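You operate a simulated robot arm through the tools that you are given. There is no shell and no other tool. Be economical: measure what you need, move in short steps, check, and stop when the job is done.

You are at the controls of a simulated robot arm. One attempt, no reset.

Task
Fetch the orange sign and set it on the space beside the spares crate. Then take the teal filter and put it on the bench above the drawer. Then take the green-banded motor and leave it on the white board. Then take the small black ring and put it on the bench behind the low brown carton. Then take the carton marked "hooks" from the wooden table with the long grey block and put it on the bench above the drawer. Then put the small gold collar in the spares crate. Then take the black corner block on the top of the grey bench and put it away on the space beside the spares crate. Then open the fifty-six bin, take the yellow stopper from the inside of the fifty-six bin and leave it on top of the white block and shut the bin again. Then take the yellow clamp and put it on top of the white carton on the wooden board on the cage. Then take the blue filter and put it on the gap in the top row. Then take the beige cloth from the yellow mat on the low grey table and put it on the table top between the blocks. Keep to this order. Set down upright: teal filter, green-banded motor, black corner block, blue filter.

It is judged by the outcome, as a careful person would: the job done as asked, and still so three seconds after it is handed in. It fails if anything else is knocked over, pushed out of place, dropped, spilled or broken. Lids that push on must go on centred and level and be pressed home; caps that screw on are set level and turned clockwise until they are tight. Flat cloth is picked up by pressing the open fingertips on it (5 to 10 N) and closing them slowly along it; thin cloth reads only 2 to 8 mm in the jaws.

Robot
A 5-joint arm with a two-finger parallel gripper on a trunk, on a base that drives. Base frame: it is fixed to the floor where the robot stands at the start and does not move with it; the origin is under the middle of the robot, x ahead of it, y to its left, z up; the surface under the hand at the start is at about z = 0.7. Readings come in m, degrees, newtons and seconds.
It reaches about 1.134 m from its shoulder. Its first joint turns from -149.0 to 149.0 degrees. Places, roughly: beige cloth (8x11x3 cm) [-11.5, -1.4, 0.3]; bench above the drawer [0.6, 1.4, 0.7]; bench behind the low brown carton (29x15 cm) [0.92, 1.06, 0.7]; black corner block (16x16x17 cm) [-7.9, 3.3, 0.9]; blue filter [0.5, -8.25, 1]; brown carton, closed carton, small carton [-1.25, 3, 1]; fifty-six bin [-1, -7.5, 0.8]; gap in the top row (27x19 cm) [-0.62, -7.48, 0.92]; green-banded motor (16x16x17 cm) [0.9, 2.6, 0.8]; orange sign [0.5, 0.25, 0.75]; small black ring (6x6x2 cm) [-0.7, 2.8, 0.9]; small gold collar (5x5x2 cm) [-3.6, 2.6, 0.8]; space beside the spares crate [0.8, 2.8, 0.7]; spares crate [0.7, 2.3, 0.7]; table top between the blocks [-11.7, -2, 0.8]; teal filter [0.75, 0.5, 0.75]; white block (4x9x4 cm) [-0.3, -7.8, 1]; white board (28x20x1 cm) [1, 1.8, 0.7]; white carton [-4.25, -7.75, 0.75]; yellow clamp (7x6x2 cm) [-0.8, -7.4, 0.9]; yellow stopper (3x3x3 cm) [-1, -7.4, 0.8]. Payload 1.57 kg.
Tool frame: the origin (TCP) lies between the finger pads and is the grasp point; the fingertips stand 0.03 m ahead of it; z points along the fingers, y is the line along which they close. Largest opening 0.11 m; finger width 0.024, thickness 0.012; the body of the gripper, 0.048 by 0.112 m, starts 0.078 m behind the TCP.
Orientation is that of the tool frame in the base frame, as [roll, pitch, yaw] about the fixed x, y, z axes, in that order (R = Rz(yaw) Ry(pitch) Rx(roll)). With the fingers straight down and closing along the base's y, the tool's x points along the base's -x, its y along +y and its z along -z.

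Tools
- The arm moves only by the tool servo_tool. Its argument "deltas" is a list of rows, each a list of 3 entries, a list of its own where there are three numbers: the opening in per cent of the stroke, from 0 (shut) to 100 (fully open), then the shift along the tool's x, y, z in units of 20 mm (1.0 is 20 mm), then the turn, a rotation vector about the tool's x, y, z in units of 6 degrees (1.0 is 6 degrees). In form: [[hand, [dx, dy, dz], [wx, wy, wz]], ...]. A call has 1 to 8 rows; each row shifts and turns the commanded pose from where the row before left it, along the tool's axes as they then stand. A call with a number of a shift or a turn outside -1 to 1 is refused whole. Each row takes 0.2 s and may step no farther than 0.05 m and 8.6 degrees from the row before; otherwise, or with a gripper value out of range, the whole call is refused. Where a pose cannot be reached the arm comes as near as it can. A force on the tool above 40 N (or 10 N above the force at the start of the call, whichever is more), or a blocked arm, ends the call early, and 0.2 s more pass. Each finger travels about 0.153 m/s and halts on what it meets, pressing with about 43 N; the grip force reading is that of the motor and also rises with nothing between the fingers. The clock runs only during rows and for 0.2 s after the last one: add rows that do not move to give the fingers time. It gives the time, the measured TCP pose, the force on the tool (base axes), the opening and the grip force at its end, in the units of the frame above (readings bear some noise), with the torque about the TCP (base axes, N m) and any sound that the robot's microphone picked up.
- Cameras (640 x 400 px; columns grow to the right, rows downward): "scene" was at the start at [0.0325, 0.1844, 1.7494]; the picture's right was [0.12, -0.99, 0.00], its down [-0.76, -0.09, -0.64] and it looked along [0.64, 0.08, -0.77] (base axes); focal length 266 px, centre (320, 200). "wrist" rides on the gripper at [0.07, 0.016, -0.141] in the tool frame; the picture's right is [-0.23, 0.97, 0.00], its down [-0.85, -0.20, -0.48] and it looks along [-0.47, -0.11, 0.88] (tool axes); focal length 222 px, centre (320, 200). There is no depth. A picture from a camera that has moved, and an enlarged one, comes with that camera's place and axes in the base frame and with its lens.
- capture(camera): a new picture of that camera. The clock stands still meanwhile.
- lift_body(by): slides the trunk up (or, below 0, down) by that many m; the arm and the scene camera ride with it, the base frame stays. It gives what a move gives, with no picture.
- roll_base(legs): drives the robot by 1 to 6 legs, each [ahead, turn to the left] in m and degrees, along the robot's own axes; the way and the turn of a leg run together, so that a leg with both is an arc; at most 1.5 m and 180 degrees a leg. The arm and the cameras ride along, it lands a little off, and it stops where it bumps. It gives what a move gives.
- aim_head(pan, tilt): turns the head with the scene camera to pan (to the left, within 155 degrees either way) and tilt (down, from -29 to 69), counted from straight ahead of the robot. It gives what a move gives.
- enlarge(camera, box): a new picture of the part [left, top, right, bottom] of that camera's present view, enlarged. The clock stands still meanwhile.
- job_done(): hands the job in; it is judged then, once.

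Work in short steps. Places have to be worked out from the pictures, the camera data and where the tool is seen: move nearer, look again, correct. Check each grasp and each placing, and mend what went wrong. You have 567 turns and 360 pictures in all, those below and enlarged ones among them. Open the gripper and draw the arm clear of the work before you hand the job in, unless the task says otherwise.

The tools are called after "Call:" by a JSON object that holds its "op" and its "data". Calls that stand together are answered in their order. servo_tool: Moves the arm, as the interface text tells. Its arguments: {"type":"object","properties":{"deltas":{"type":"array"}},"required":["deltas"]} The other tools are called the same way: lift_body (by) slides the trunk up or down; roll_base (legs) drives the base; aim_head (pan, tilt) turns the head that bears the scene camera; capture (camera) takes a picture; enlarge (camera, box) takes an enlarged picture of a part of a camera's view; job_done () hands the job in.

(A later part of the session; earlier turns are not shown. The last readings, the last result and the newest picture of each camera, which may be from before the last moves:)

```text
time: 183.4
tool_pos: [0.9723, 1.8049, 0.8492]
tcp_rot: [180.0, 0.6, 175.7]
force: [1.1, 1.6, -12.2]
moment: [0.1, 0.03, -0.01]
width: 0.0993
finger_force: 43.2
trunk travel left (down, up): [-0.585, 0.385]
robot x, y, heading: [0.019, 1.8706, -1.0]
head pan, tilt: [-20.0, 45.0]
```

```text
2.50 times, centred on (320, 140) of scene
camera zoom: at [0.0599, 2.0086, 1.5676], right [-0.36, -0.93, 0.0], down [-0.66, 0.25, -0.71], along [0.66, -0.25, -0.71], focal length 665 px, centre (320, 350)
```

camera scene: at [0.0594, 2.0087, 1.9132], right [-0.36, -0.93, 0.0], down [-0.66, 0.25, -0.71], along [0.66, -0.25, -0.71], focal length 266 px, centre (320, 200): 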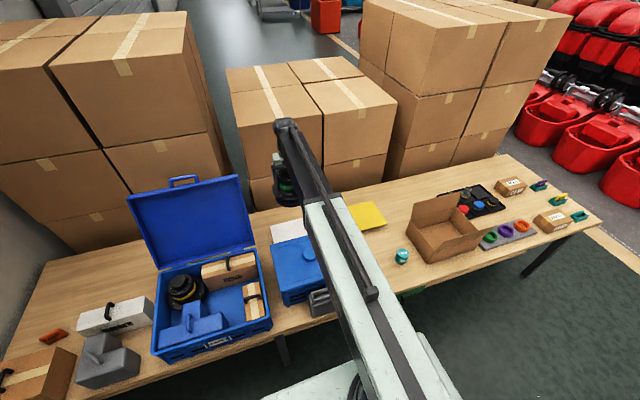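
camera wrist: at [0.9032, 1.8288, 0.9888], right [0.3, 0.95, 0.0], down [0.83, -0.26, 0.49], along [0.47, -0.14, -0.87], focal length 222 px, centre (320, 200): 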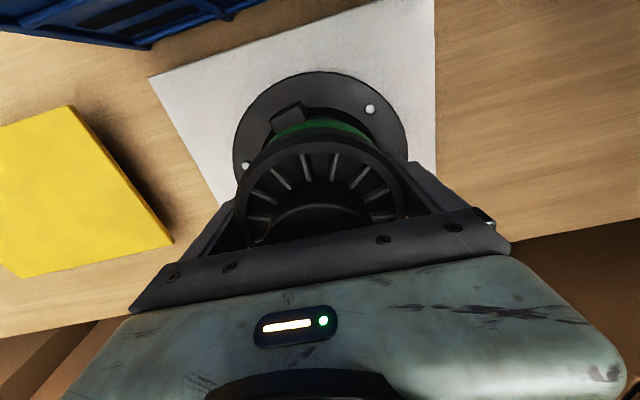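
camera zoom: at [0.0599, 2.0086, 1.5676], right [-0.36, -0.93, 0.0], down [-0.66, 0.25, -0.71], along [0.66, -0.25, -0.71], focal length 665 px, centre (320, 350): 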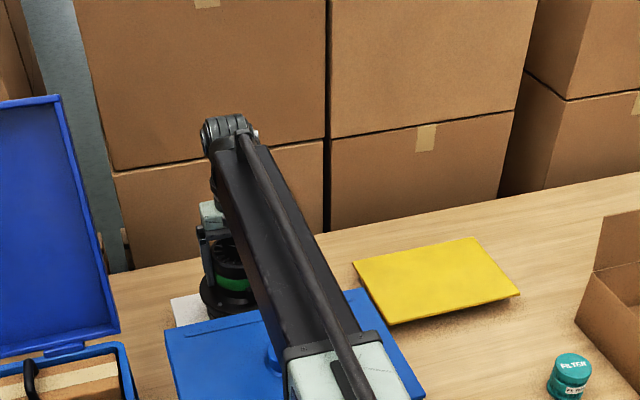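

The board top is raised, at z≈0.745 — the contact was the board itself. I re-level (0.6°), shift 1.5 cm toward the board centre, then lower gently.

Call:
{"op": "servo_tool", "data": {"deltas": [[50, [0, 0, -0.3], [0, 0, 0]], [50, [0.75, 0, 0], [0, -0.1, 0]]]}}

Call:
{"op": "lift_body", "data": {"by": -0.006}}

```text
time: 184.0
tool_pos: [0.9561, 1.8079, 0.8505]
tcp_rot: [-179.9, 1.2, 175.8]
force: [0.5, -0.2, -11.3]
moment: [-0.03, 0.02, 0.02]
width: 0.0991
finger_force: 42.9
out of reach, approached as far as the arm can: row 1
trunk travel left (down, up): [-0.585, 0.385]
robot x, y, heading: [0.0243, 1.8726, -1.0]
head pan, tilt: [-20.0, 45.0]
```

```text
time: 184.5
tool_pos: [0.9557, 1.8091, 0.8458]
tcp_rot: [179.9, 1.4, 175.6]
force: [8.0, 0.8, 13.0]
moment: [0.33, 0.52, -0.21]
width: 0.0991
finger_force: 43.1
trunk travel left (down, up): [-0.579, 0.391]
robot x, y, heading: [0.0226, 1.8712, -1.2]
head pan, tilt: [-20.0, 45.0]
```

Pitch sign was opposite; raise, correct to level, then lower again.

Call:
{"op": "lift_body", "data": {"by": 0.012}}

Call:
{"op": "servo_tool", "data": {"deltas": [[50, [0, 0, 0], [0, 0.21, 0]]]}}

Call:
{"op": "lift_body", "data": {"by": -0.009}}

Call:
{"op": "lift_body", "data": {"by": -0.003}}

```text
time: 185.1
tool_pos: [0.9577, 1.8082, 0.8559]
tcp_rot: [-179.9, 1.2, 175.7]
force: [0.0, 0.6, -11.6]
moment: [0.06, 0.01, 0.01]
width: 0.0991
finger_force: 42.8
trunk travel left (down, up): [-0.591, 0.379]
robot x, y, heading: [0.0218, 1.8699, -1.3]
head pan, tilt: [-20.0, 45.0]
```

```text
time: 185.5
tool_pos: [0.9563, 1.8081, 0.8554]
tcp_rot: [-179.9, -0.1, 175.7]
force: [-0.4, 0.2, -12.0]
moment: [-0.12, 0.02, -0.01]
width: 0.0993
finger_force: 43.5
trunk travel left (down, up): [-0.591, 0.379]
robot x, y, heading: [0.0211, 1.8677, -1.3]
head pan, tilt: [-20.0, 45.0]
```

```text
time: 186.1
tool_pos: [0.9564, 1.8069, 0.8489]
tcp_rot: [180.0, 0.0, 175.7]
force: [1.5, 0.0, -1.2]
moment: [-0.11, -0.73, 0.0]
width: 0.0988
finger_force: 43.2
trunk travel left (down, up): [-0.582, 0.388]
robot x, y, heading: [0.0209, 1.8716, -1.3]
head pan, tilt: [-20.0, 45.0]
```

```text
time: 186.6
tool_pos: [0.9559, 1.8077, 0.8474]
tcp_rot: [-180.0, 0.1, 175.6]
force: [0.3, -1.5, 13.3]
moment: [0.2, -0.75, -0.31]
width: 0.0988
finger_force: 42.8
trunk travel left (down, up): [-0.579, 0.391]
robot x, y, heading: [0.02, 1.8687, -1.1]
head pan, tilt: [-20.0, 45.0]
```

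Contact; the weight is on the board. Release slowly and check.

Call:
{"op": "servo_tool", "data": {"deltas": [[92, [0, 0, 0], [0, 0, 0]], [95, [0, 0, 0], [0, 0, 0]], [100, [0, 0, 0], [0, 0, 0]], [100, [0, 0, 0], [0, 0, 0]]]}}

Call:
{"op": "capture", "data": {"camera": "wrist"}}

```text
time: 187.6
tool_pos: [0.9567, 1.8084, 0.845]
tcp_rot: [180.0, 0.0, 175.7]
force: [-0.1, 0.4, -0.3]
moment: [0.02, 0.03, 0.0]
width: 0.11
finger_force: 0.0
trunk travel left (down, up): [-0.579, 0.391]
robot x, y, heading: [0.021, 1.8698, -1.3]
head pan, tilt: [-20.0, 45.0]
```

```text
293 pictures are left
camera wrist: at [0.8887, 1.8307, 0.9855], right [0.3, 0.95, 0.0], down [0.84, -0.26, 0.48], along [0.46, -0.14, -0.88], focal length 222 px, centre (320, 200)
```

wrist: 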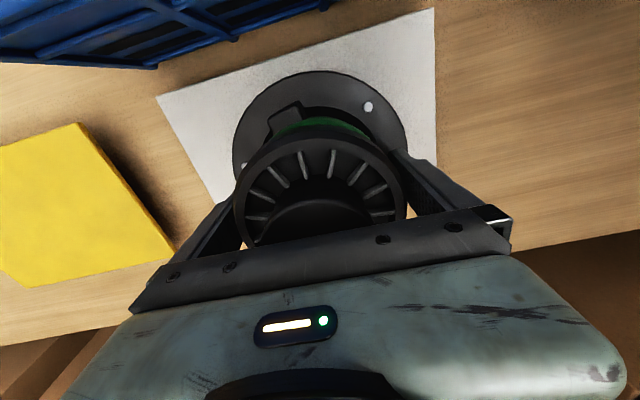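

Released and steady. Rise slowly and look.

Call:
{"op": "lift_body", "data": {"by": 0.05}}

Call:
{"op": "lift_body", "data": {"by": 0.25}}

Call:
{"op": "capture", "data": {"camera": "wrist"}}

Call:
{"op": "enlarge", "data": {"camera": "scene", "box": [200, 100, 400, 280]}}

```text
time: 188.5
tool_pos: [0.9556, 1.8084, 0.8957]
tcp_rot: [-180.0, -0.1, 175.7]
force: [0.0, -0.3, -1.5]
moment: [-0.02, 0.0, 0.04]
width: 0.1101
finger_force: 0.0
trunk travel left (down, up): [-0.629, 0.341]
robot x, y, heading: [0.0209, 1.8696, -1.1]
head pan, tilt: [-20.0, 45.0]
```

```text
time: 191.1
tool_pos: [0.9565, 1.808, 1.1454]
tcp_rot: [180.0, 0.0, 175.7]
force: [-0.5, 0.7, 0.3]
moment: [0.01, 0.01, 0.01]
width: 0.1102
finger_force: 0.1
trunk travel left (down, up): [-0.879, 0.091]
robot x, y, heading: [0.0217, 1.8671, -1.2]
head pan, tilt: [-20.0, 45.0]
```

```text
292 pictures are left
camera wrist: at [0.8888, 1.8308, 1.2855], right [0.3, 0.95, 0.0], down [0.84, -0.26, 0.48], along [0.46, -0.14, -0.88], focal length 222 px, centre (320, 200)
```

wrist: 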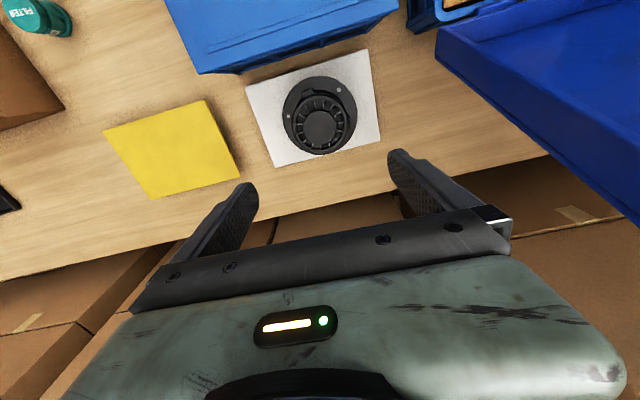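

```text
2.22 times, centred on (300, 190) of scene
camera zoom: at [0.0578, 2.0087, 1.8623], right [-0.36, -0.93, 0.0], down [-0.66, 0.25, -0.71], along [0.66, -0.25, -0.71], focal length 591 px, centre (364, 222)
```

zoom: 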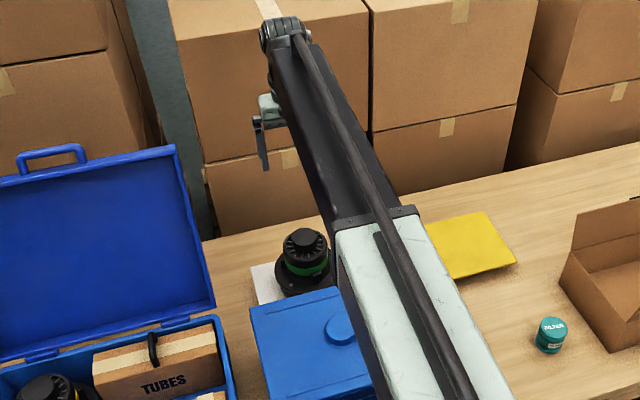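

Motor done. Next, the black ring on the wooden table. I look at the surroundings toward −x first.

Call:
{"op": "aim_head", "data": {"pan": 120, "tilt": 25}}

Call:
{"op": "capture", "data": {"camera": "scene"}}

Call:
{"op": "aim_head", "data": {"pan": 155, "tilt": 25}}

Call:
{"op": "capture", "data": {"camera": "scene"}}

```text
time: 193.3
tool_pos: [0.957, 1.8078, 1.1459]
tcp_rot: [180.0, 0.1, 175.5]
force: [0.4, 0.9, -0.8]
moment: [-0.01, 0.01, -0.03]
width: 0.11
finger_force: 0.1
trunk travel left (down, up): [-0.879, 0.091]
robot x, y, heading: [0.0218, 1.8675, -0.9]
head pan, tilt: [120.0, 25.0]
```

```text
290 pictures are left
camera scene: at [-0.0627, 2.1186, 1.8929], right [0.88, 0.48, 0.0], down [0.2, -0.37, -0.91], along [-0.44, 0.79, -0.42], focal length 266 px, centre (320, 200)
```

scene: 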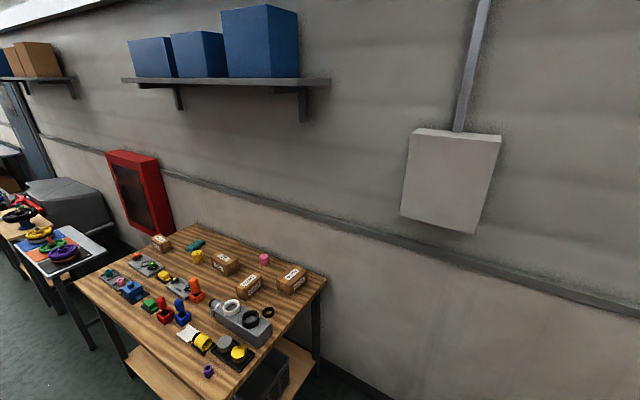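

```text
time: 194.3
tool_pos: [0.9567, 1.8091, 1.1451]
tcp_rot: [-180.0, -0.1, 175.7]
force: [1.0, 0.5, -0.1]
moment: [0.0, 0.0, -0.01]
width: 0.1101
finger_force: 0.0
trunk travel left (down, up): [-0.879, 0.091]
robot x, y, heading: [0.0209, 1.866, -0.9]
head pan, tilt: [154.7, 25.0]
```

```text
289 pictures are left
camera scene: at [-0.1006, 2.0789, 1.8929], right [0.44, 0.9, 0.0], down [0.38, -0.19, -0.91], along [-0.81, 0.4, -0.42], focal length 266 px, centre (320, 200)
```

scene: 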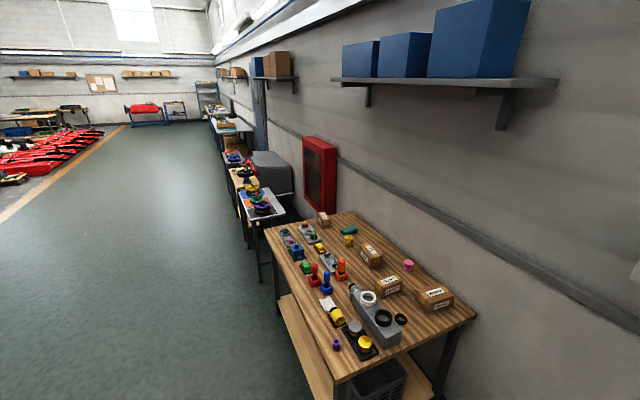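

Call:
{"op": "enlarge", "data": {"camera": "scene", "box": [260, 205, 480, 365]}}

Call:
{"op": "enlarge", "data": {"camera": "scene", "box": [320, 275, 440, 365]}}

```text
2.50 times, centred on (370, 285) of scene
camera zoom: at [-0.1006, 2.0789, 1.8929], right [0.44, 0.9, 0.0], down [0.38, -0.19, -0.91], along [-0.81, 0.4, -0.42], focal length 665 px, centre (195, -12)
```

zoom: 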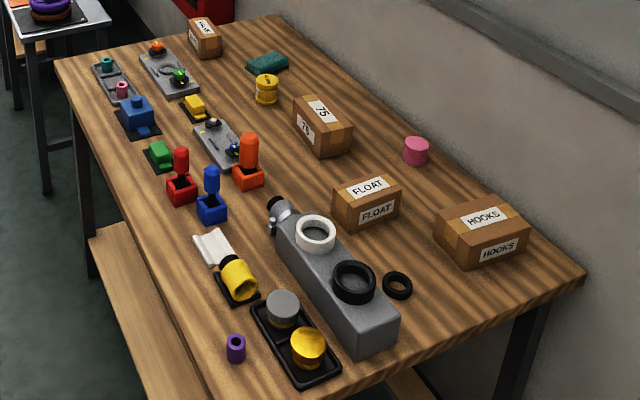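

```text
4.44 times, centred on (380, 320) of scene
camera zoom: at [-0.1006, 2.0789, 1.8929], right [0.44, 0.9, 0.0], down [0.38, -0.19, -0.91], along [-0.81, 0.4, -0.42], focal length 1183 px, centre (53, -333)
```

zoom: 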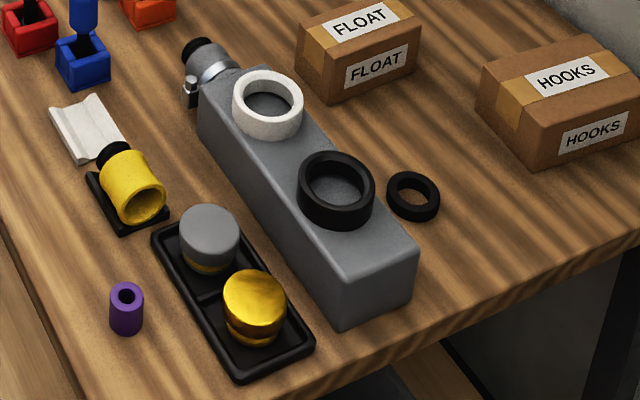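

The small black ring lies on the table beside the grey block, near (−0.74, 2.82); HOOKS is behind it. I'll park between the tables facing −x.

Call:
{"op": "roll_base", "data": {"legs": [[-0.22, 0], [0, -89], [-0.85, 0], [0, -90]]}}

Call:
{"op": "aim_head", "data": {"pan": -5, "tilt": 50}}

Call:
{"op": "capture", "data": {"camera": "scene"}}

Call:
{"op": "capture", "data": {"camera": "wrist"}}

```text
time: 207.7
tool_pos: [-1.1409, 2.7507, 1.1466]
tcp_rot: [-180.0, 0.0, -2.3]
force: [0.4, 0.6, -0.1]
moment: [0.0, 0.03, -0.02]
width: 0.1102
finger_force: 0.0
trunk travel left (down, up): [-0.879, 0.091]
robot x, y, heading: [-0.2076, 2.6695, -178.7]
head pan, tilt: [154.7, 25.0]
```

```text
time: 210.2
tool_pos: [-1.1415, 2.7501, 1.1455]
tcp_rot: [-180.0, 0.0, -2.3]
force: [-0.1, 0.5, -0.4]
moment: [0.01, -0.02, 0.01]
width: 0.1099
finger_force: 0.0
trunk travel left (down, up): [-0.879, 0.091]
robot x, y, heading: [-0.2037, 2.6697, -178.8]
head pan, tilt: [-5.0, 50.0]
```

```text
286 pictures are left
camera scene: at [-0.2332, 2.5066, 1.8554], right [0.06, 1.0, 0.0], down [0.76, -0.05, -0.64], along [-0.64, 0.04, -0.77], focal length 266 px, centre (320, 200)
```

scene: 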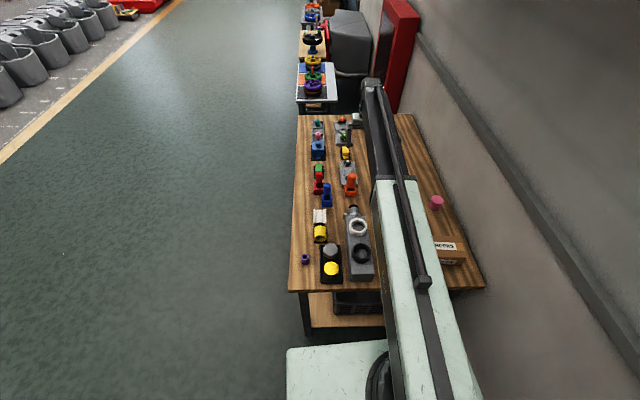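

```text
285 pictures are left
camera wrist: at [-1.0713, 2.7319, 1.2856], right [-0.27, -0.96, 0.0], down [-0.85, 0.23, 0.48], along [-0.46, 0.13, -0.88], focal length 222 px, centre (320, 200)
```

wrist: 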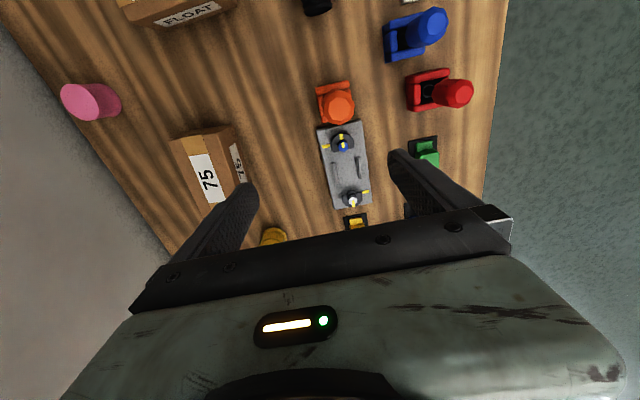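

Back the base 12 cm for room, then retract the hand over the ring.

Call:
{"op": "roll_base", "data": {"legs": [[-0.12, 0]]}}

Call:
{"op": "servo_tool", "data": {"deltas": [[100, [1, -0.2, 0], [0, 0, 0]], [100, [1, -0.2, 0], [0, 0, 0]], [100, [1, -0.2, 0], [0, 0, 0]], [100, [1, -0.2, 0], [0, 0, 0]], [100, [1, -0.2, 0], [0, 0, 0]], [100, [1, -0.2, 0], [0, 0, 0]], [100, [1, -0.2, 0], [0, 0, 0]], [100, [1, -0.2, 0], [0, 0, 0]]]}}

Call:
{"op": "servo_tool", "data": {"deltas": [[100, [1, -0.2, 0], [0, 0, 0]], [100, [1, -0.2, 0], [0, 0, 0]], [100, [1, -0.2, 0], [0, 0, 0]], [100, [1, -0.2, 0], [0, 0, 0]], [100, [1, -0.2, 0], [0, 0, 0]]]}}

Call:
{"op": "capture", "data": {"camera": "wrist"}}

```text
time: 211.4
tool_pos: [-1.0194, 2.753, 1.1469]
tcp_rot: [-180.0, 0.1, -2.3]
force: [-0.1, 1.1, 0.2]
moment: [-0.02, -0.03, 0.02]
width: 0.1096
finger_force: 0.1
trunk travel left (down, up): [-0.879, 0.091]
robot x, y, heading: [-0.0863, 2.6736, -178.4]
head pan, tilt: [-5.0, 50.0]
```

```text
time: 213.2
tool_pos: [-0.8595, 2.7773, 1.1455]
tcp_rot: [-180.0, 0.0, -2.4]
force: [-0.6, 0.1, 0.2]
moment: [0.03, 0.01, 0.0]
width: 0.1101
finger_force: 0.0
trunk travel left (down, up): [-0.879, 0.091]
robot x, y, heading: [-0.0853, 2.6709, -178.6]
head pan, tilt: [-5.0, 50.0]
```

```text
time: 214.4
tool_pos: [-0.7572, 2.7944, 1.1456]
tcp_rot: [179.9, 0.0, -2.2]
force: [0.4, -1.0, 1.2]
moment: [-0.01, 0.03, -0.03]
width: 0.1099
finger_force: 0.0
trunk travel left (down, up): [-0.879, 0.091]
robot x, y, heading: [-0.0853, 2.6742, -179.0]
head pan, tilt: [-5.0, 50.0]
```

```text
284 pictures are left
camera wrist: at [-0.6874, 2.7769, 1.2857], right [-0.27, -0.96, 0.0], down [-0.85, 0.23, 0.48], along [-0.46, 0.13, -0.88], focal length 222 px, centre (320, 200)
```

wrist: 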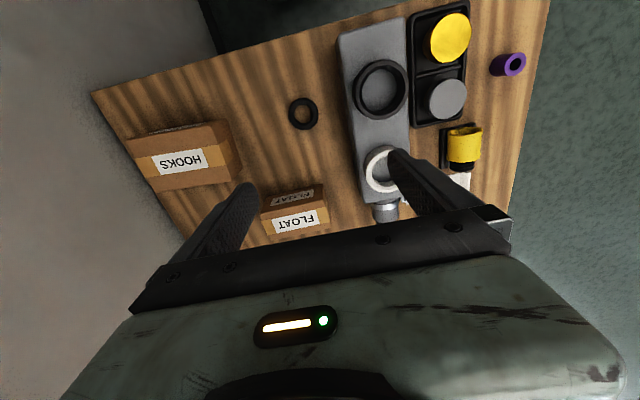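

Small ring ≈ (−0.731, 2.823), table top ≈ 0.85; close to the block, so I'll rotate the hand to close along x with the camera on the +y side.

Call:
{"op": "servo_tool", "data": {"deltas": [[100, [1, -1, 0], [0, 0, -1]], [100, [0.35, -0.4, 0], [0, 0, -1]], [70, [0, 0, 0], [0, 0, -1]], [70, [0, 0, 0], [0, 0, -1]], [70, [0, 0, 0], [0, 0, -1]], [70, [0, 0, 0], [0, 0, -1]], [70, [0, 0, 0], [0, 0, -1]], [70, [0, 0, 0], [0, 0, -1]]]}}

Call:
{"op": "servo_tool", "data": {"deltas": [[70, [0, 0, 0], [0, 0, -1]], [70, [0, 0, 0], [0, 0, -1]], [70, [0, 0, 0], [0, 0, -1]], [70, [0, 0, 0], [0, 0, -1]], [70, [0, 0, 0], [0, 0, -1]], [70, [0, 0, 0], [0, 0, -1]], [70, [0, 0, 0], [0, 0, -1]], [70, [0, 0, 0], [0, 0, -0.4]]]}}

Call:
{"op": "lift_body", "data": {"by": -0.12}}

Call:
{"op": "capture", "data": {"camera": "wrist"}}

```text
time: 216.2
tool_pos: [-0.7311, 2.8218, 1.1457]
tcp_rot: [180.0, -0.1, 45.9]
force: [0.3, 0.9, 0.1]
moment: [0.0, 0.03, -0.03]
width: 0.0767
finger_force: 0.0
trunk travel left (down, up): [-0.879, 0.091]
robot x, y, heading: [-0.0877, 2.6743, -178.5]
head pan, tilt: [-5.0, 50.0]
```

```text
time: 218.0
tool_pos: [-0.7318, 2.8213, 1.146]
tcp_rot: [-179.9, -0.1, 90.1]
force: [-0.4, -0.2, -1.2]
moment: [-0.02, 0.02, 0.05]
width: 0.0769
finger_force: 0.1
trunk travel left (down, up): [-0.879, 0.091]
robot x, y, heading: [-0.0793, 2.6737, -178.8]
head pan, tilt: [-5.0, 50.0]
```

```text
time: 219.5
tool_pos: [-0.7316, 2.8219, 1.0263]
tcp_rot: [-180.0, 0.0, 90.1]
force: [-0.9, 0.7, 0.2]
moment: [0.05, -0.03, 0.03]
width: 0.0769
finger_force: 0.0
trunk travel left (down, up): [-0.759, 0.211]
robot x, y, heading: [-0.0865, 2.6767, -178.4]
head pan, tilt: [-5.0, 50.0]
```

```text
283 pictures are left
camera wrist: at [-0.7134, 2.8929, 1.1657], right [0.97, -0.23, 0.0], down [-0.2, -0.86, 0.48], along [-0.11, -0.47, -0.88], focal length 222 px, centre (320, 200)
```

wrist: 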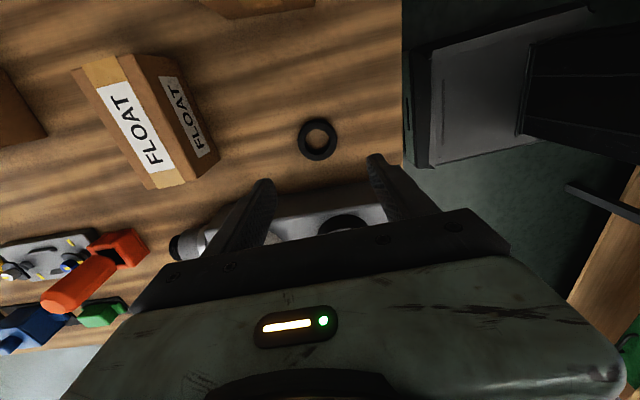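

Centred within a few mm. Lower further.

Call:
{"op": "servo_tool", "data": {"deltas": [[70, [0.05, 0.15, 0], [0, 0, 0]]]}}

Call:
{"op": "lift_body", "data": {"by": -0.12}}

Call:
{"op": "capture", "data": {"camera": "wrist"}}

```text
time: 219.9
tool_pos: [-0.7284, 2.8214, 1.0253]
tcp_rot: [-180.0, 0.0, 90.2]
force: [-0.1, 0.1, 0.0]
moment: [-0.01, -0.01, -0.01]
width: 0.0769
finger_force: 0.1
trunk travel left (down, up): [-0.759, 0.211]
robot x, y, heading: [-0.0852, 2.6744, -178.8]
head pan, tilt: [-5.0, 50.0]
```

```text
time: 221.4
tool_pos: [-0.7276, 2.8227, 0.9043]
tcp_rot: [179.9, 0.0, 90.2]
force: [-0.5, -0.1, 0.2]
moment: [-0.01, -0.02, -0.01]
width: 0.0771
finger_force: 0.1
trunk travel left (down, up): [-0.639, 0.331]
robot x, y, heading: [-0.09, 2.6751, -178.4]
head pan, tilt: [-5.0, 50.0]
```

```text
282 pictures are left
camera wrist: at [-0.7105, 2.8939, 1.0457], right [0.97, -0.23, 0.0], down [-0.2, -0.86, 0.48], along [-0.11, -0.47, -0.88], focal length 222 px, centre (320, 200)
```

wrist: 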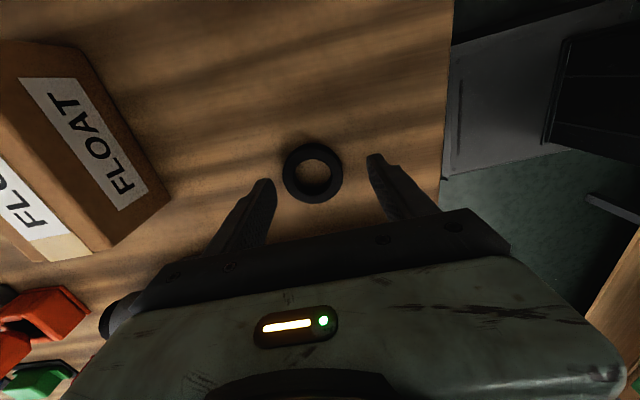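

Shift 6 mm and lower to the table level.

Call:
{"op": "servo_tool", "data": {"deltas": [[70, [0, -0.3, 0], [0, 0, 0]]]}}

Call:
{"op": "lift_body", "data": {"by": -0.018}}

Call:
{"op": "lift_body", "data": {"by": -0.005}}

```text
time: 221.8
tool_pos: [-0.7336, 2.8227, 0.9056]
tcp_rot: [180.0, 0.0, 90.2]
force: [-0.5, 0.2, -1.0]
moment: [0.0, 0.02, -0.02]
width: 0.0769
finger_force: 0.0
trunk travel left (down, up): [-0.639, 0.331]
robot x, y, heading: [-0.0833, 2.6706, -178.7]
head pan, tilt: [-5.0, 50.0]
```

```text
time: 222.4
tool_pos: [-0.7342, 2.8221, 0.8876]
tcp_rot: [-180.0, -0.1, 90.1]
force: [0.0, -0.3, 0.3]
moment: [0.01, 0.03, 0.04]
width: 0.0771
finger_force: 0.0
trunk travel left (down, up): [-0.621, 0.349]
robot x, y, heading: [-0.0879, 2.6752, -178.6]
head pan, tilt: [-5.0, 50.0]
```

```text
time: 223.0
tool_pos: [-0.7351, 2.8227, 0.8827]
tcp_rot: [180.0, -0.1, 90.0]
force: [0.5, 0.1, 0.4]
moment: [0.0, -0.02, -0.01]
width: 0.0769
finger_force: 0.1
trunk travel left (down, up): [-0.616, 0.354]
robot x, y, heading: [-0.0837, 2.6747, -178.8]
head pan, tilt: [-5.0, 50.0]
```

Call:
{"op": "lift_body", "data": {"by": -0.005}}

Call:
{"op": "enlarge", "data": {"camera": "wrist", "box": [220, 120, 420, 245]}}

```text
time: 223.5
tool_pos: [-0.7326, 2.8232, 0.8798]
tcp_rot: [-180.0, -0.1, 90.0]
force: [0.6, 0.9, 30.3]
moment: [-0.22, -0.78, 0.08]
width: 0.0737
finger_force: 0.0
trunk travel left (down, up): [-0.611, 0.359]
robot x, y, heading: [-0.0844, 2.6736, -178.7]
head pan, tilt: [-5.0, 50.0]
stopped: the force on the tool passed its limit at 44 N (the readings are from after the stop); the commanded pose is now the measured one
```

```text
3.20 times, centred on (320, 182) of wrist
camera zoom: at [-0.715, 2.8936, 1.0202], right [0.97, -0.23, 0.0], down [-0.2, -0.86, 0.48], along [-0.11, -0.47, -0.88], focal length 711 px, centre (320, 256)
```

zoom: 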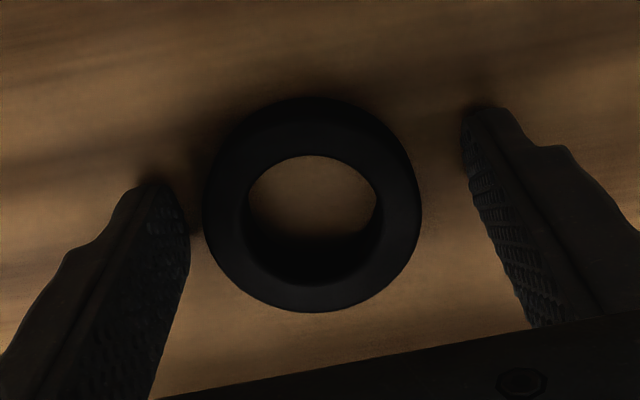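

Fingertips touched the table (z=0.85). Raise 4 mm and close.

Call:
{"op": "lift_body", "data": {"by": 0.005}}

Call:
{"op": "servo_tool", "data": {"deltas": [[60, [0, 0, 0], [0, 0, 0]], [50, [0, 0, 0], [0, 0, 0]], [40, [0, 0, 0], [0, 0, 0]], [30, [0, 0, 0], [0, 0, 0]], [20, [0, 0, 0], [0, 0, 0]], [20, [0, 0, 0], [0, 0, 0]]]}}

Call:
{"op": "lift_body", "data": {"by": 0.1}}

Call:
{"op": "capture", "data": {"camera": "wrist"}}

```text
time: 224.0
tool_pos: [-0.7347, 2.8219, 0.8817]
tcp_rot: [-180.0, 0.0, 90.1]
force: [0.0, 0.0, -1.3]
moment: [0.01, 0.0, 0.03]
width: 0.0772
finger_force: 0.1
trunk travel left (down, up): [-0.616, 0.354]
robot x, y, heading: [-0.0815, 2.6765, -178.8]
head pan, tilt: [-5.0, 50.0]
```

```text
time: 225.4
tool_pos: [-0.7339, 2.8239, 0.8835]
tcp_rot: [-180.0, -0.1, 90.1]
force: [-1.3, 0.1, 1.9]
moment: [-0.02, 0.13, -0.01]
width: 0.0527
finger_force: 43.0
trunk travel left (down, up): [-0.616, 0.354]
robot x, y, heading: [-0.0824, 2.6736, -178.4]
head pan, tilt: [-5.0, 50.0]
```

```text
time: 226.8
tool_pos: [-0.7343, 2.8234, 0.9829]
tcp_rot: [-180.0, -0.1, 90.0]
force: [-0.9, 0.6, -0.5]
moment: [0.0, -0.03, 0.03]
width: 0.0525
finger_force: 43.2
trunk travel left (down, up): [-0.716, 0.254]
robot x, y, heading: [-0.0868, 2.6737, -178.9]
head pan, tilt: [-5.0, 50.0]
```

```text
280 pictures are left
camera wrist: at [-0.717, 2.894, 1.1234], right [0.97, -0.23, 0.0], down [-0.2, -0.86, 0.48], along [-0.11, -0.47, -0.88], focal length 222 px, centre (320, 200)
```

wrist: 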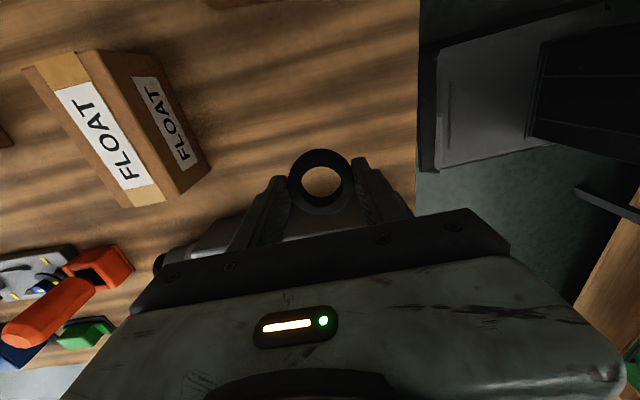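

Ring held. Raise, drive along the bench and face the area behind the open carton.

Call:
{"op": "lift_body", "data": {"by": 0.22}}

Call:
{"op": "roll_base", "data": {"legs": [[0, 88.7], [1.45, 0], [0, 90], [0.08, 0]]}}

Call:
{"op": "aim_head", "data": {"pan": 0, "tilt": 45}}

Call:
{"op": "capture", "data": {"camera": "scene"}}

Call:
{"op": "capture", "data": {"camera": "wrist"}}

```text
time: 229.1
tool_pos: [-0.7338, 2.8222, 1.2026]
tcp_rot: [179.9, 0.0, 90.1]
force: [-0.5, 0.3, -0.3]
moment: [0.04, 0.04, -0.04]
width: 0.0522
finger_force: 42.9
trunk travel left (down, up): [-0.936, 0.034]
robot x, y, heading: [-0.0823, 2.6737, -178.7]
head pan, tilt: [-5.0, 50.0]
```

```text
time: 244.6
tool_pos: [0.6685, 1.0537, 1.2021]
tcp_rot: [179.9, -0.1, -90.9]
force: [-0.2, -0.3, -0.7]
moment: [-0.02, 0.04, 0.02]
width: 0.0522
finger_force: 42.9
trunk travel left (down, up): [-0.936, 0.034]
robot x, y, heading: [0.0179, 1.199, 1.0]
head pan, tilt: [-5.0, 50.0]
```

```text
time: 245.3
tool_pos: [0.6672, 1.054, 1.2033]
tcp_rot: [180.0, -0.1, -90.9]
force: [-0.2, -0.9, -0.1]
moment: [-0.01, 0.01, -0.01]
width: 0.0521
finger_force: 43.0
trunk travel left (down, up): [-0.936, 0.034]
robot x, y, heading: [0.0188, 1.1987, 0.9]
head pan, tilt: [0.0, 45.0]
```

```text
279 pictures are left
camera scene: at [0.0541, 1.3693, 1.92], right [0.02, -1.0, 0.0], down [-0.71, -0.01, -0.71], along [0.71, 0.01, -0.71], focal length 266 px, centre (320, 200)
```

scene: 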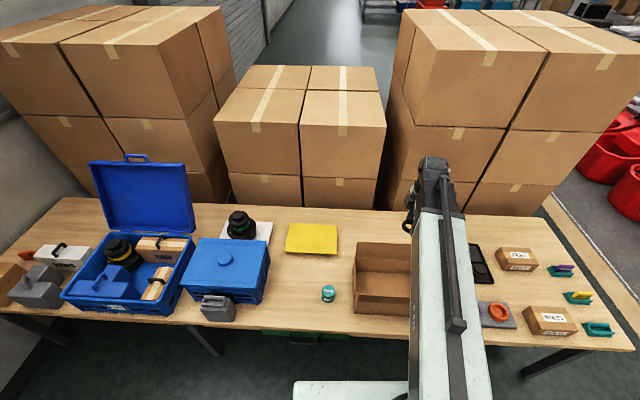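

```text
278 pictures are left
camera wrist: at [0.6501, 0.9856, 1.3435], right [-0.97, 0.24, 0.0], down [0.21, 0.85, 0.48], along [0.12, 0.46, -0.88], focal length 222 px, centre (320, 200)
```

wrist: 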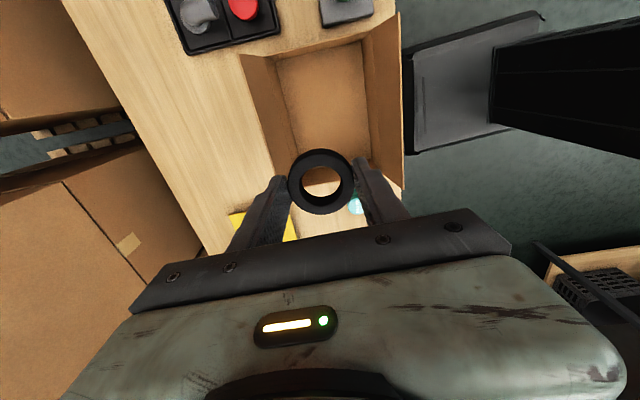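

The carton's back flap ends near x≈0.80; free strip behind it. Move the ring to (0.925, 1.06).

Call:
{"op": "servo_tool", "data": {"deltas": [[20, [0, -1, 0], [0, 0, 0]], [20, [0, -1, 0], [0, 0, 0]], [20, [0, -1, 0], [0, 0, 0]], [20, [0, -1, 0], [0, 0, 0]], [20, [0, -1, 0], [0, 0, 0]], [20, [0, -1, 0], [0, 0, 0]], [20, [0, -1, 0], [0, 0, 0]], [20, [0, -1, 0], [0, 0, 0]]]}}

Call:
{"op": "servo_tool", "data": {"deltas": [[20, [0, -1, 0], [0, 0, 0]], [20, [0, -1, 0], [0, 0, 0]], [20, [0, -1, 0], [0, 0, 0]], [20, [0, -1, 0], [0, 0, 0]], [20, [0, -0.9, 0], [0, 0, 0]]]}}

Call:
{"op": "lift_body", "data": {"by": -0.25}}

Call:
{"op": "capture", "data": {"camera": "wrist"}}

Call:
{"op": "enlarge", "data": {"camera": "scene", "box": [320, 80, 480, 260]}}

```text
time: 247.1
tool_pos: [0.8258, 1.0509, 1.2029]
tcp_rot: [179.9, 0.0, -90.9]
force: [-0.9, -0.5, 0.3]
moment: [-0.01, -0.05, 0.01]
width: 0.0524
finger_force: 42.8
trunk travel left (down, up): [-0.936, 0.034]
robot x, y, heading: [0.0208, 1.1997, 1.0]
head pan, tilt: [0.0, 45.0]
```

```text
time: 248.3
tool_pos: [0.9247, 1.0501, 1.2026]
tcp_rot: [-179.9, -0.1, -90.9]
force: [-0.4, -0.5, 0.1]
moment: [0.0, 0.0, 0.0]
width: 0.0522
finger_force: 42.6
trunk travel left (down, up): [-0.936, 0.034]
robot x, y, heading: [0.019, 1.2016, 1.0]
head pan, tilt: [0.0, 45.0]
```

```text
time: 250.9
tool_pos: [0.9244, 1.05, 0.9524]
tcp_rot: [-179.9, -0.1, -90.9]
force: [-0.9, -0.4, 0.1]
moment: [-0.01, -0.01, 0.0]
width: 0.0519
finger_force: 42.9
trunk travel left (down, up): [-0.686, 0.284]
robot x, y, heading: [0.0225, 1.1983, 1.0]
head pan, tilt: [0.0, 45.0]
```

```text
277 pictures are left
camera wrist: at [0.9075, 0.9816, 1.0934], right [-0.97, 0.24, 0.0], down [0.21, 0.85, 0.48], along [0.12, 0.46, -0.88], focal length 222 px, centre (320, 200)
```

wrist: 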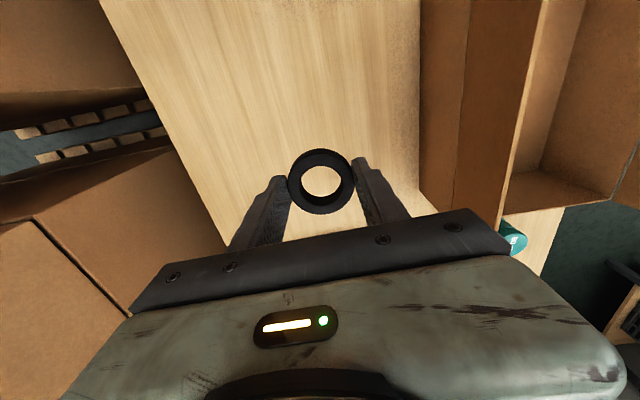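

```text
2.22 times, centred on (400, 170) of scene
camera zoom: at [0.0544, 1.3695, 1.67], right [0.02, -1.0, 0.0], down [-0.71, -0.01, -0.71], along [0.71, 0.01, -0.71], focal length 591 px, centre (142, 267)
```

zoom: 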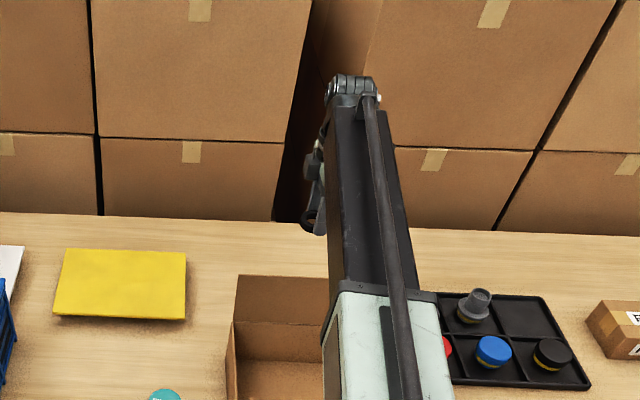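

The back flap's top (z≈0.93) could be hit by the boom if I lower straight here. Test whether a slight outward tilt lets the boom slope down.

Call:
{"op": "servo_tool", "data": {"deltas": [[20, [0, 0, 0], [1, 0, 0]], [20, [0, 0, 0], [1, 0, 0]], [20, [0, 0, 1], [0, 0, 0]], [20, [0, 0, 1], [0, 0, 0]]]}}

Call:
{"op": "enlarge", "data": {"camera": "scene", "box": [320, 80, 480, 260]}}

```text
time: 251.9
tool_pos: [0.9304, 1.0489, 0.9577]
tcp_rot: [-168.0, -0.2, -90.8]
force: [-0.1, 0.8, -0.6]
moment: [-0.04, 0.04, 0.01]
width: 0.0521
finger_force: 43.4
out of reach, approached as far as the arm can: row 2, 3, 4
trunk travel left (down, up): [-0.686, 0.284]
robot x, y, heading: [0.0178, 1.2001, 1.1]
head pan, tilt: [0.0, 45.0]
```

```text
2.22 times, centred on (400, 170) of scene
camera zoom: at [0.0545, 1.3695, 1.67], right [0.02, -1.0, 0.0], down [-0.71, -0.01, -0.71], along [0.71, 0.01, -0.71], focal length 591 px, centre (142, 267)
```

zoom: 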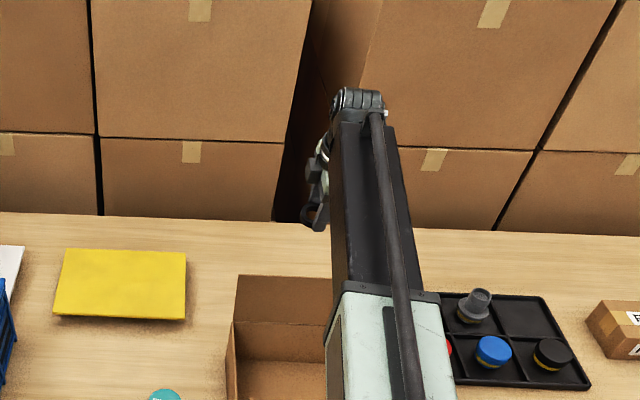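

The boom stays level (pivot ~0.24 m above TCP), so I must bring it past the flap's right end diagonally. First untilt, raise, and swing the arm left.

Call:
{"op": "servo_tool", "data": {"deltas": [[20, [0, 0, 0], [-1, 0, 0]], [20, [0, 0, 0], [-1, 0, 0]]]}}

Call:
{"op": "lift_body", "data": {"by": 0.22}}

Call:
{"op": "servo_tool", "data": {"deltas": [[20, [-1, 0.5, 0], [0, 0, 0]], [20, [-1, 0.5, 0], [0, 0, 0]], [20, [-1, 0.5, 0], [0, 0, 0]], [20, [-1, 0.5, 0], [0, 0, 0]], [20, [-1, 0.5, 0], [0, 0, 0]], [20, [-1, 0.5, 0], [0, 0, 0]], [20, [-1, 0.5, 0], [0, 0, 0]], [20, [-1, 0.5, 0], [0, 0, 0]]]}}

Call:
{"op": "servo_tool", "data": {"deltas": [[20, [-1, 0, 0], [0, 0, 0]], [20, [-1, 0, 0], [0, 0, 0]], [20, [-1, 0, 0], [0, 0, 0]], [20, [-1, 0, 0], [0, 0, 0]], [20, [-1, 0, 0], [0, 0, 0]], [20, [-1, 0, 0], [0, 0, 0]], [20, [-1, 0, 0], [0, 0, 0]], [20, [-1, 0, 0], [0, 0, 0]]]}}

Call:
{"op": "servo_tool", "data": {"deltas": [[20, [-1, 0, 0], [0, 0, 0]], [20, [-1, 0, 0], [0, 0, 0]], [20, [-1, 0, 0], [0, 0, 0]], [20, [-1, 0, 0], [0, 0, 0]], [20, [-1, 0, 0], [0, 0, 0]], [20, [-1, 0, 0], [0, 0, 0]], [20, [-1, 0, 0], [0, 0, 0]], [20, [-1, 0, 0], [0, 0, 0]]]}}

```text
time: 252.5
tool_pos: [0.9301, 1.0496, 0.9531]
tcp_rot: [179.9, 0.0, -91.0]
force: [-0.1, 0.0, -1.3]
moment: [0.01, 0.0, -0.05]
width: 0.0524
finger_force: 43.0
out of reach, approached as far as the arm can: row 1
trunk travel left (down, up): [-0.686, 0.284]
robot x, y, heading: [0.0185, 1.2027, 1.1]
head pan, tilt: [0.0, 45.0]
```

```text
time: 254.8
tool_pos: [0.9305, 1.0504, 1.1739]
tcp_rot: [-180.0, -0.1, -90.9]
force: [0.3, 0.0, -0.6]
moment: [0.01, -0.02, -0.01]
width: 0.0521
finger_force: 43.0
trunk travel left (down, up): [-0.906, 0.064]
robot x, y, heading: [0.0194, 1.2012, 0.9]
head pan, tilt: [0.0, 45.0]
```

```text
time: 256.6
tool_pos: [0.8517, 1.211, 1.1728]
tcp_rot: [180.0, -0.1, -90.9]
force: [0.8, 0.3, -1.5]
moment: [0.04, 0.01, 0.03]
width: 0.0519
finger_force: 42.5
trunk travel left (down, up): [-0.906, 0.064]
robot x, y, heading: [0.0211, 1.2015, 0.9]
head pan, tilt: [0.0, 45.0]
```

```text
time: 258.4
tool_pos: [0.8558, 1.3719, 1.1726]
tcp_rot: [180.0, -0.1, -91.0]
force: [-0.4, -0.1, -0.6]
moment: [0.02, -0.04, 0.0]
width: 0.0523
finger_force: 43.7
trunk travel left (down, up): [-0.906, 0.064]
robot x, y, heading: [0.0204, 1.1997, 0.7]
head pan, tilt: [0.0, 45.0]
```

```text
time: 260.2
tool_pos: [0.8585, 1.5317, 1.1736]
tcp_rot: [179.9, -0.1, -91.0]
force: [-0.4, -0.1, -0.1]
moment: [0.02, 0.0, -0.04]
width: 0.0519
finger_force: 42.7
trunk travel left (down, up): [-0.906, 0.064]
robot x, y, heading: [0.0226, 1.1994, 0.8]
head pan, tilt: [0.0, 45.0]
```

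Call:
{"op": "servo_tool", "data": {"deltas": [[20, [-1, 0.25, 0], [0, 0, 0]], [20, [-1, 0.25, 0], [0, 0, 0]], [20, [-1, 0.25, 0], [0, 0, 0]], [20, [-1, 0.25, 0], [0, 0, 0]], [20, [-1, 0.25, 0], [0, 0, 0]], [20, [-1, 0.25, 0], [0, 0, 0]], [20, [-1, 0.25, 0], [0, 0, 0]]]}}

Call:
{"op": "roll_base", "data": {"legs": [[-0.12, 0], [0, -90], [0.73, 0], [0, 90]]}}

Call:
{"op": "capture", "data": {"camera": "scene"}}

```text
time: 261.8
tool_pos: [0.825, 1.6717, 1.1727]
tcp_rot: [180.0, -0.2, -91.0]
force: [-0.2, -0.1, 0.2]
moment: [0.01, -0.01, 0.0]
width: 0.0519
finger_force: 43.1
trunk travel left (down, up): [-0.906, 0.064]
robot x, y, heading: [0.0162, 1.2012, 1.0]
head pan, tilt: [0.0, 45.0]
```

```text
time: 274.2
tool_pos: [0.7065, 0.9474, 1.172]
tcp_rot: [-179.9, 0.0, -91.5]
force: [0.4, -0.6, 0.2]
moment: [-0.03, 0.04, -0.02]
width: 0.0515
finger_force: 43.3
trunk travel left (down, up): [-0.906, 0.064]
robot x, y, heading: [-0.1055, 0.4758, -0.3]
head pan, tilt: [0.0, 45.0]
```

```text
274 pictures are left
camera scene: at [-0.0674, 0.6447, 1.8899], right [0.0, -1.0, 0.0], down [-0.71, 0.0, -0.71], along [0.71, 0.0, -0.71], focal length 266 px, centre (320, 200)
```

scene: 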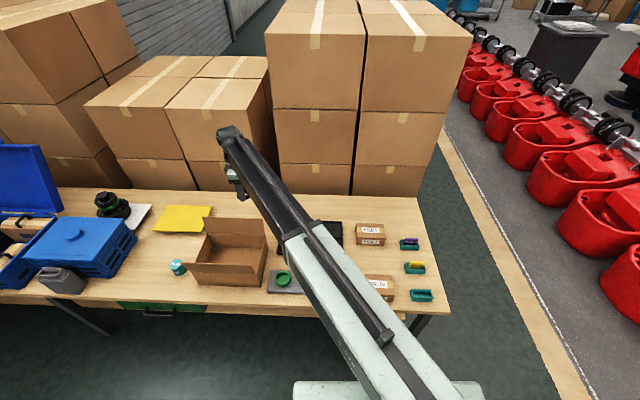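

Call:
{"op": "roll_base", "data": {"legs": [[0.15, 0]]}}

Call:
{"op": "aim_head", "data": {"pan": 15, "tilt": 40}}

Call:
{"op": "enlarge", "data": {"camera": "scene", "box": [220, 80, 420, 280]}}

Call:
{"op": "capture", "data": {"camera": "wrist"}}

```text
time: 275.6
tool_pos: [0.8553, 0.9476, 1.1728]
tcp_rot: [179.9, -0.1, -91.6]
force: [-0.2, 1.1, -0.2]
moment: [0.0, -0.01, 0.0]
width: 0.051
finger_force: 43.2
trunk travel left (down, up): [-0.906, 0.064]
robot x, y, heading: [0.0459, 0.4734, -0.4]
head pan, tilt: [0.0, 45.0]
```

```text
time: 276.4
tool_pos: [0.8551, 0.9472, 1.173]
tcp_rot: [-180.0, -0.1, -91.6]
force: [-1.0, 0.1, 0.0]
moment: [0.01, -0.01, 0.01]
width: 0.0508
finger_force: 43.1
trunk travel left (down, up): [-0.906, 0.064]
robot x, y, heading: [0.0447, 0.4751, 0.0]
head pan, tilt: [15.0, 40.0]
```

```text
2.00 times, centred on (320, 180) of scene
camera zoom: at [0.0814, 0.6656, 1.8972], right [0.26, -0.97, 0.0], down [-0.62, -0.16, -0.77], along [0.74, 0.2, -0.64], focal length 532 px, centre (320, 240)
```

zoom: 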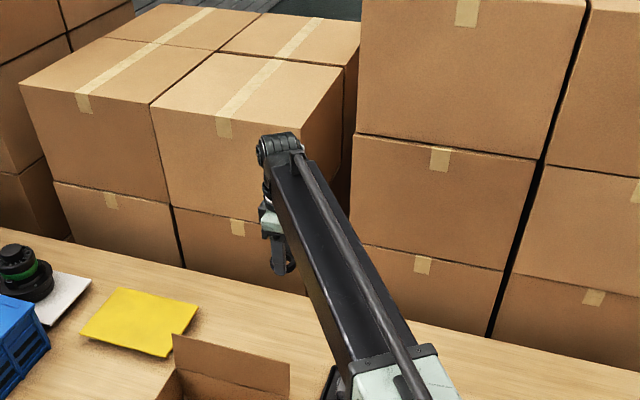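

```text
272 pictures are left
camera wrist: at [0.8377, 0.8787, 1.3133], right [-0.97, 0.25, 0.0], down [0.22, 0.85, 0.48], along [0.12, 0.46, -0.88], focal length 222 px, centre (320, 200)
```

wrist: 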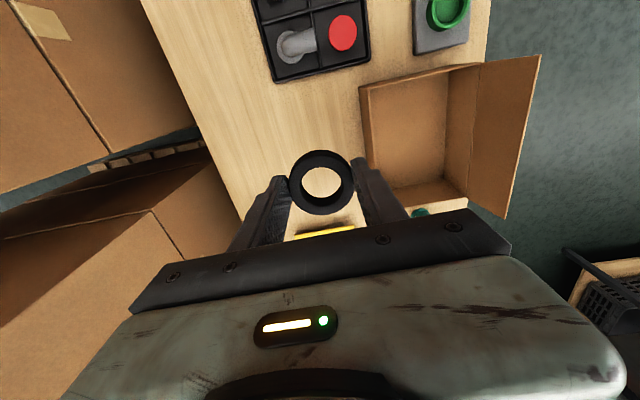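

Flap's right end is at y≈0.924. I position the wrist so that the boom edge passes at y≈0.905, and tilt the tool ~18° outward for extra reach.

Call:
{"op": "servo_tool", "data": {"deltas": [[20, [0.75, -0.47, 0], [0, 0, 0]], [20, [0.75, -0.47, 0], [0, 0, 0]], [20, [-0.51, -0.86, 0], [0.859, -0.511, 0]], [20, [-0.51, -0.86, 0], [0.859, -0.511, 0]], [20, [-0.51, -0.86, 0], [0.859, -0.511, 0]], [20, [-0.36, -0.6, 0], [0, 0, 0]]]}}

Call:
{"op": "lift_body", "data": {"by": -0.25}}

Call:
{"op": "enlarge", "data": {"camera": "scene", "box": [220, 80, 420, 280]}}

Call:
{"op": "capture", "data": {"camera": "wrist"}}

```text
time: 277.8
tool_pos: [0.9363, 0.9509, 1.1843]
tcp_rot: [-164.4, 9.1, -90.3]
force: [-0.3, -0.3, -0.5]
moment: [0.01, 0.02, -0.01]
width: 0.0505
finger_force: 43.0
out of reach, approached as far as the arm can: row 5, 6
trunk travel left (down, up): [-0.906, 0.064]
robot x, y, heading: [0.0429, 0.4734, -0.1]
head pan, tilt: [15.0, 40.0]
```

```text
time: 280.4
tool_pos: [0.9366, 0.9508, 0.9344]
tcp_rot: [-164.5, 9.1, -90.3]
force: [-0.4, -0.3, 0.0]
moment: [0.01, -0.03, -0.03]
width: 0.0502
finger_force: 42.6
trunk travel left (down, up): [-0.656, 0.314]
robot x, y, heading: [0.0382, 0.4749, -0.1]
head pan, tilt: [15.0, 40.0]
```

```text
2.00 times, centred on (320, 180) of scene
camera zoom: at [0.0812, 0.6656, 1.6473], right [0.26, -0.97, 0.0], down [-0.62, -0.17, -0.77], along [0.74, 0.2, -0.64], focal length 532 px, centre (320, 240)
```

zoom: 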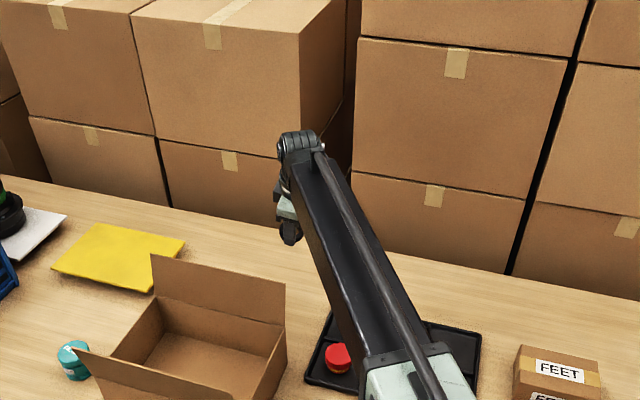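

```text
270 pictures are left
camera wrist: at [0.8831, 0.863, 1.0528], right [-0.94, 0.27, -0.22], down [0.07, 0.76, 0.64], along [0.34, 0.59, -0.73], focal length 222 px, centre (320, 200)
```

wrist: 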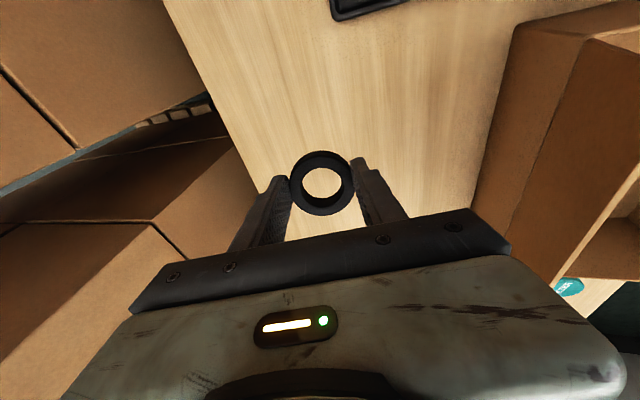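

The boom passes right of the flap. Lower further and check.

Call:
{"op": "lift_body", "data": {"by": -0.14}}

Call:
{"op": "enlarge", "data": {"camera": "scene", "box": [220, 60, 420, 260]}}

```text
time: 282.0
tool_pos: [0.9356, 0.9513, 0.7949]
tcp_rot: [-164.3, 9.1, -90.2]
force: [-0.2, 0.3, -0.3]
moment: [0.01, -0.02, 0.02]
width: 0.0503
finger_force: 43.2
trunk travel left (down, up): [-0.516, 0.454]
robot x, y, heading: [0.044, 0.475, 0.2]
head pan, tilt: [15.0, 40.0]
```

```text
2.00 times, centred on (320, 160) of scene
camera zoom: at [0.0812, 0.6656, 1.5073], right [0.26, -0.97, 0.0], down [-0.62, -0.17, -0.77], along [0.74, 0.2, -0.64], focal length 532 px, centre (320, 280)
```

zoom: 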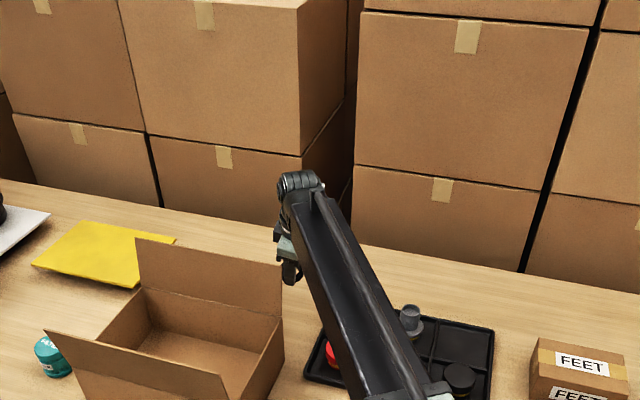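

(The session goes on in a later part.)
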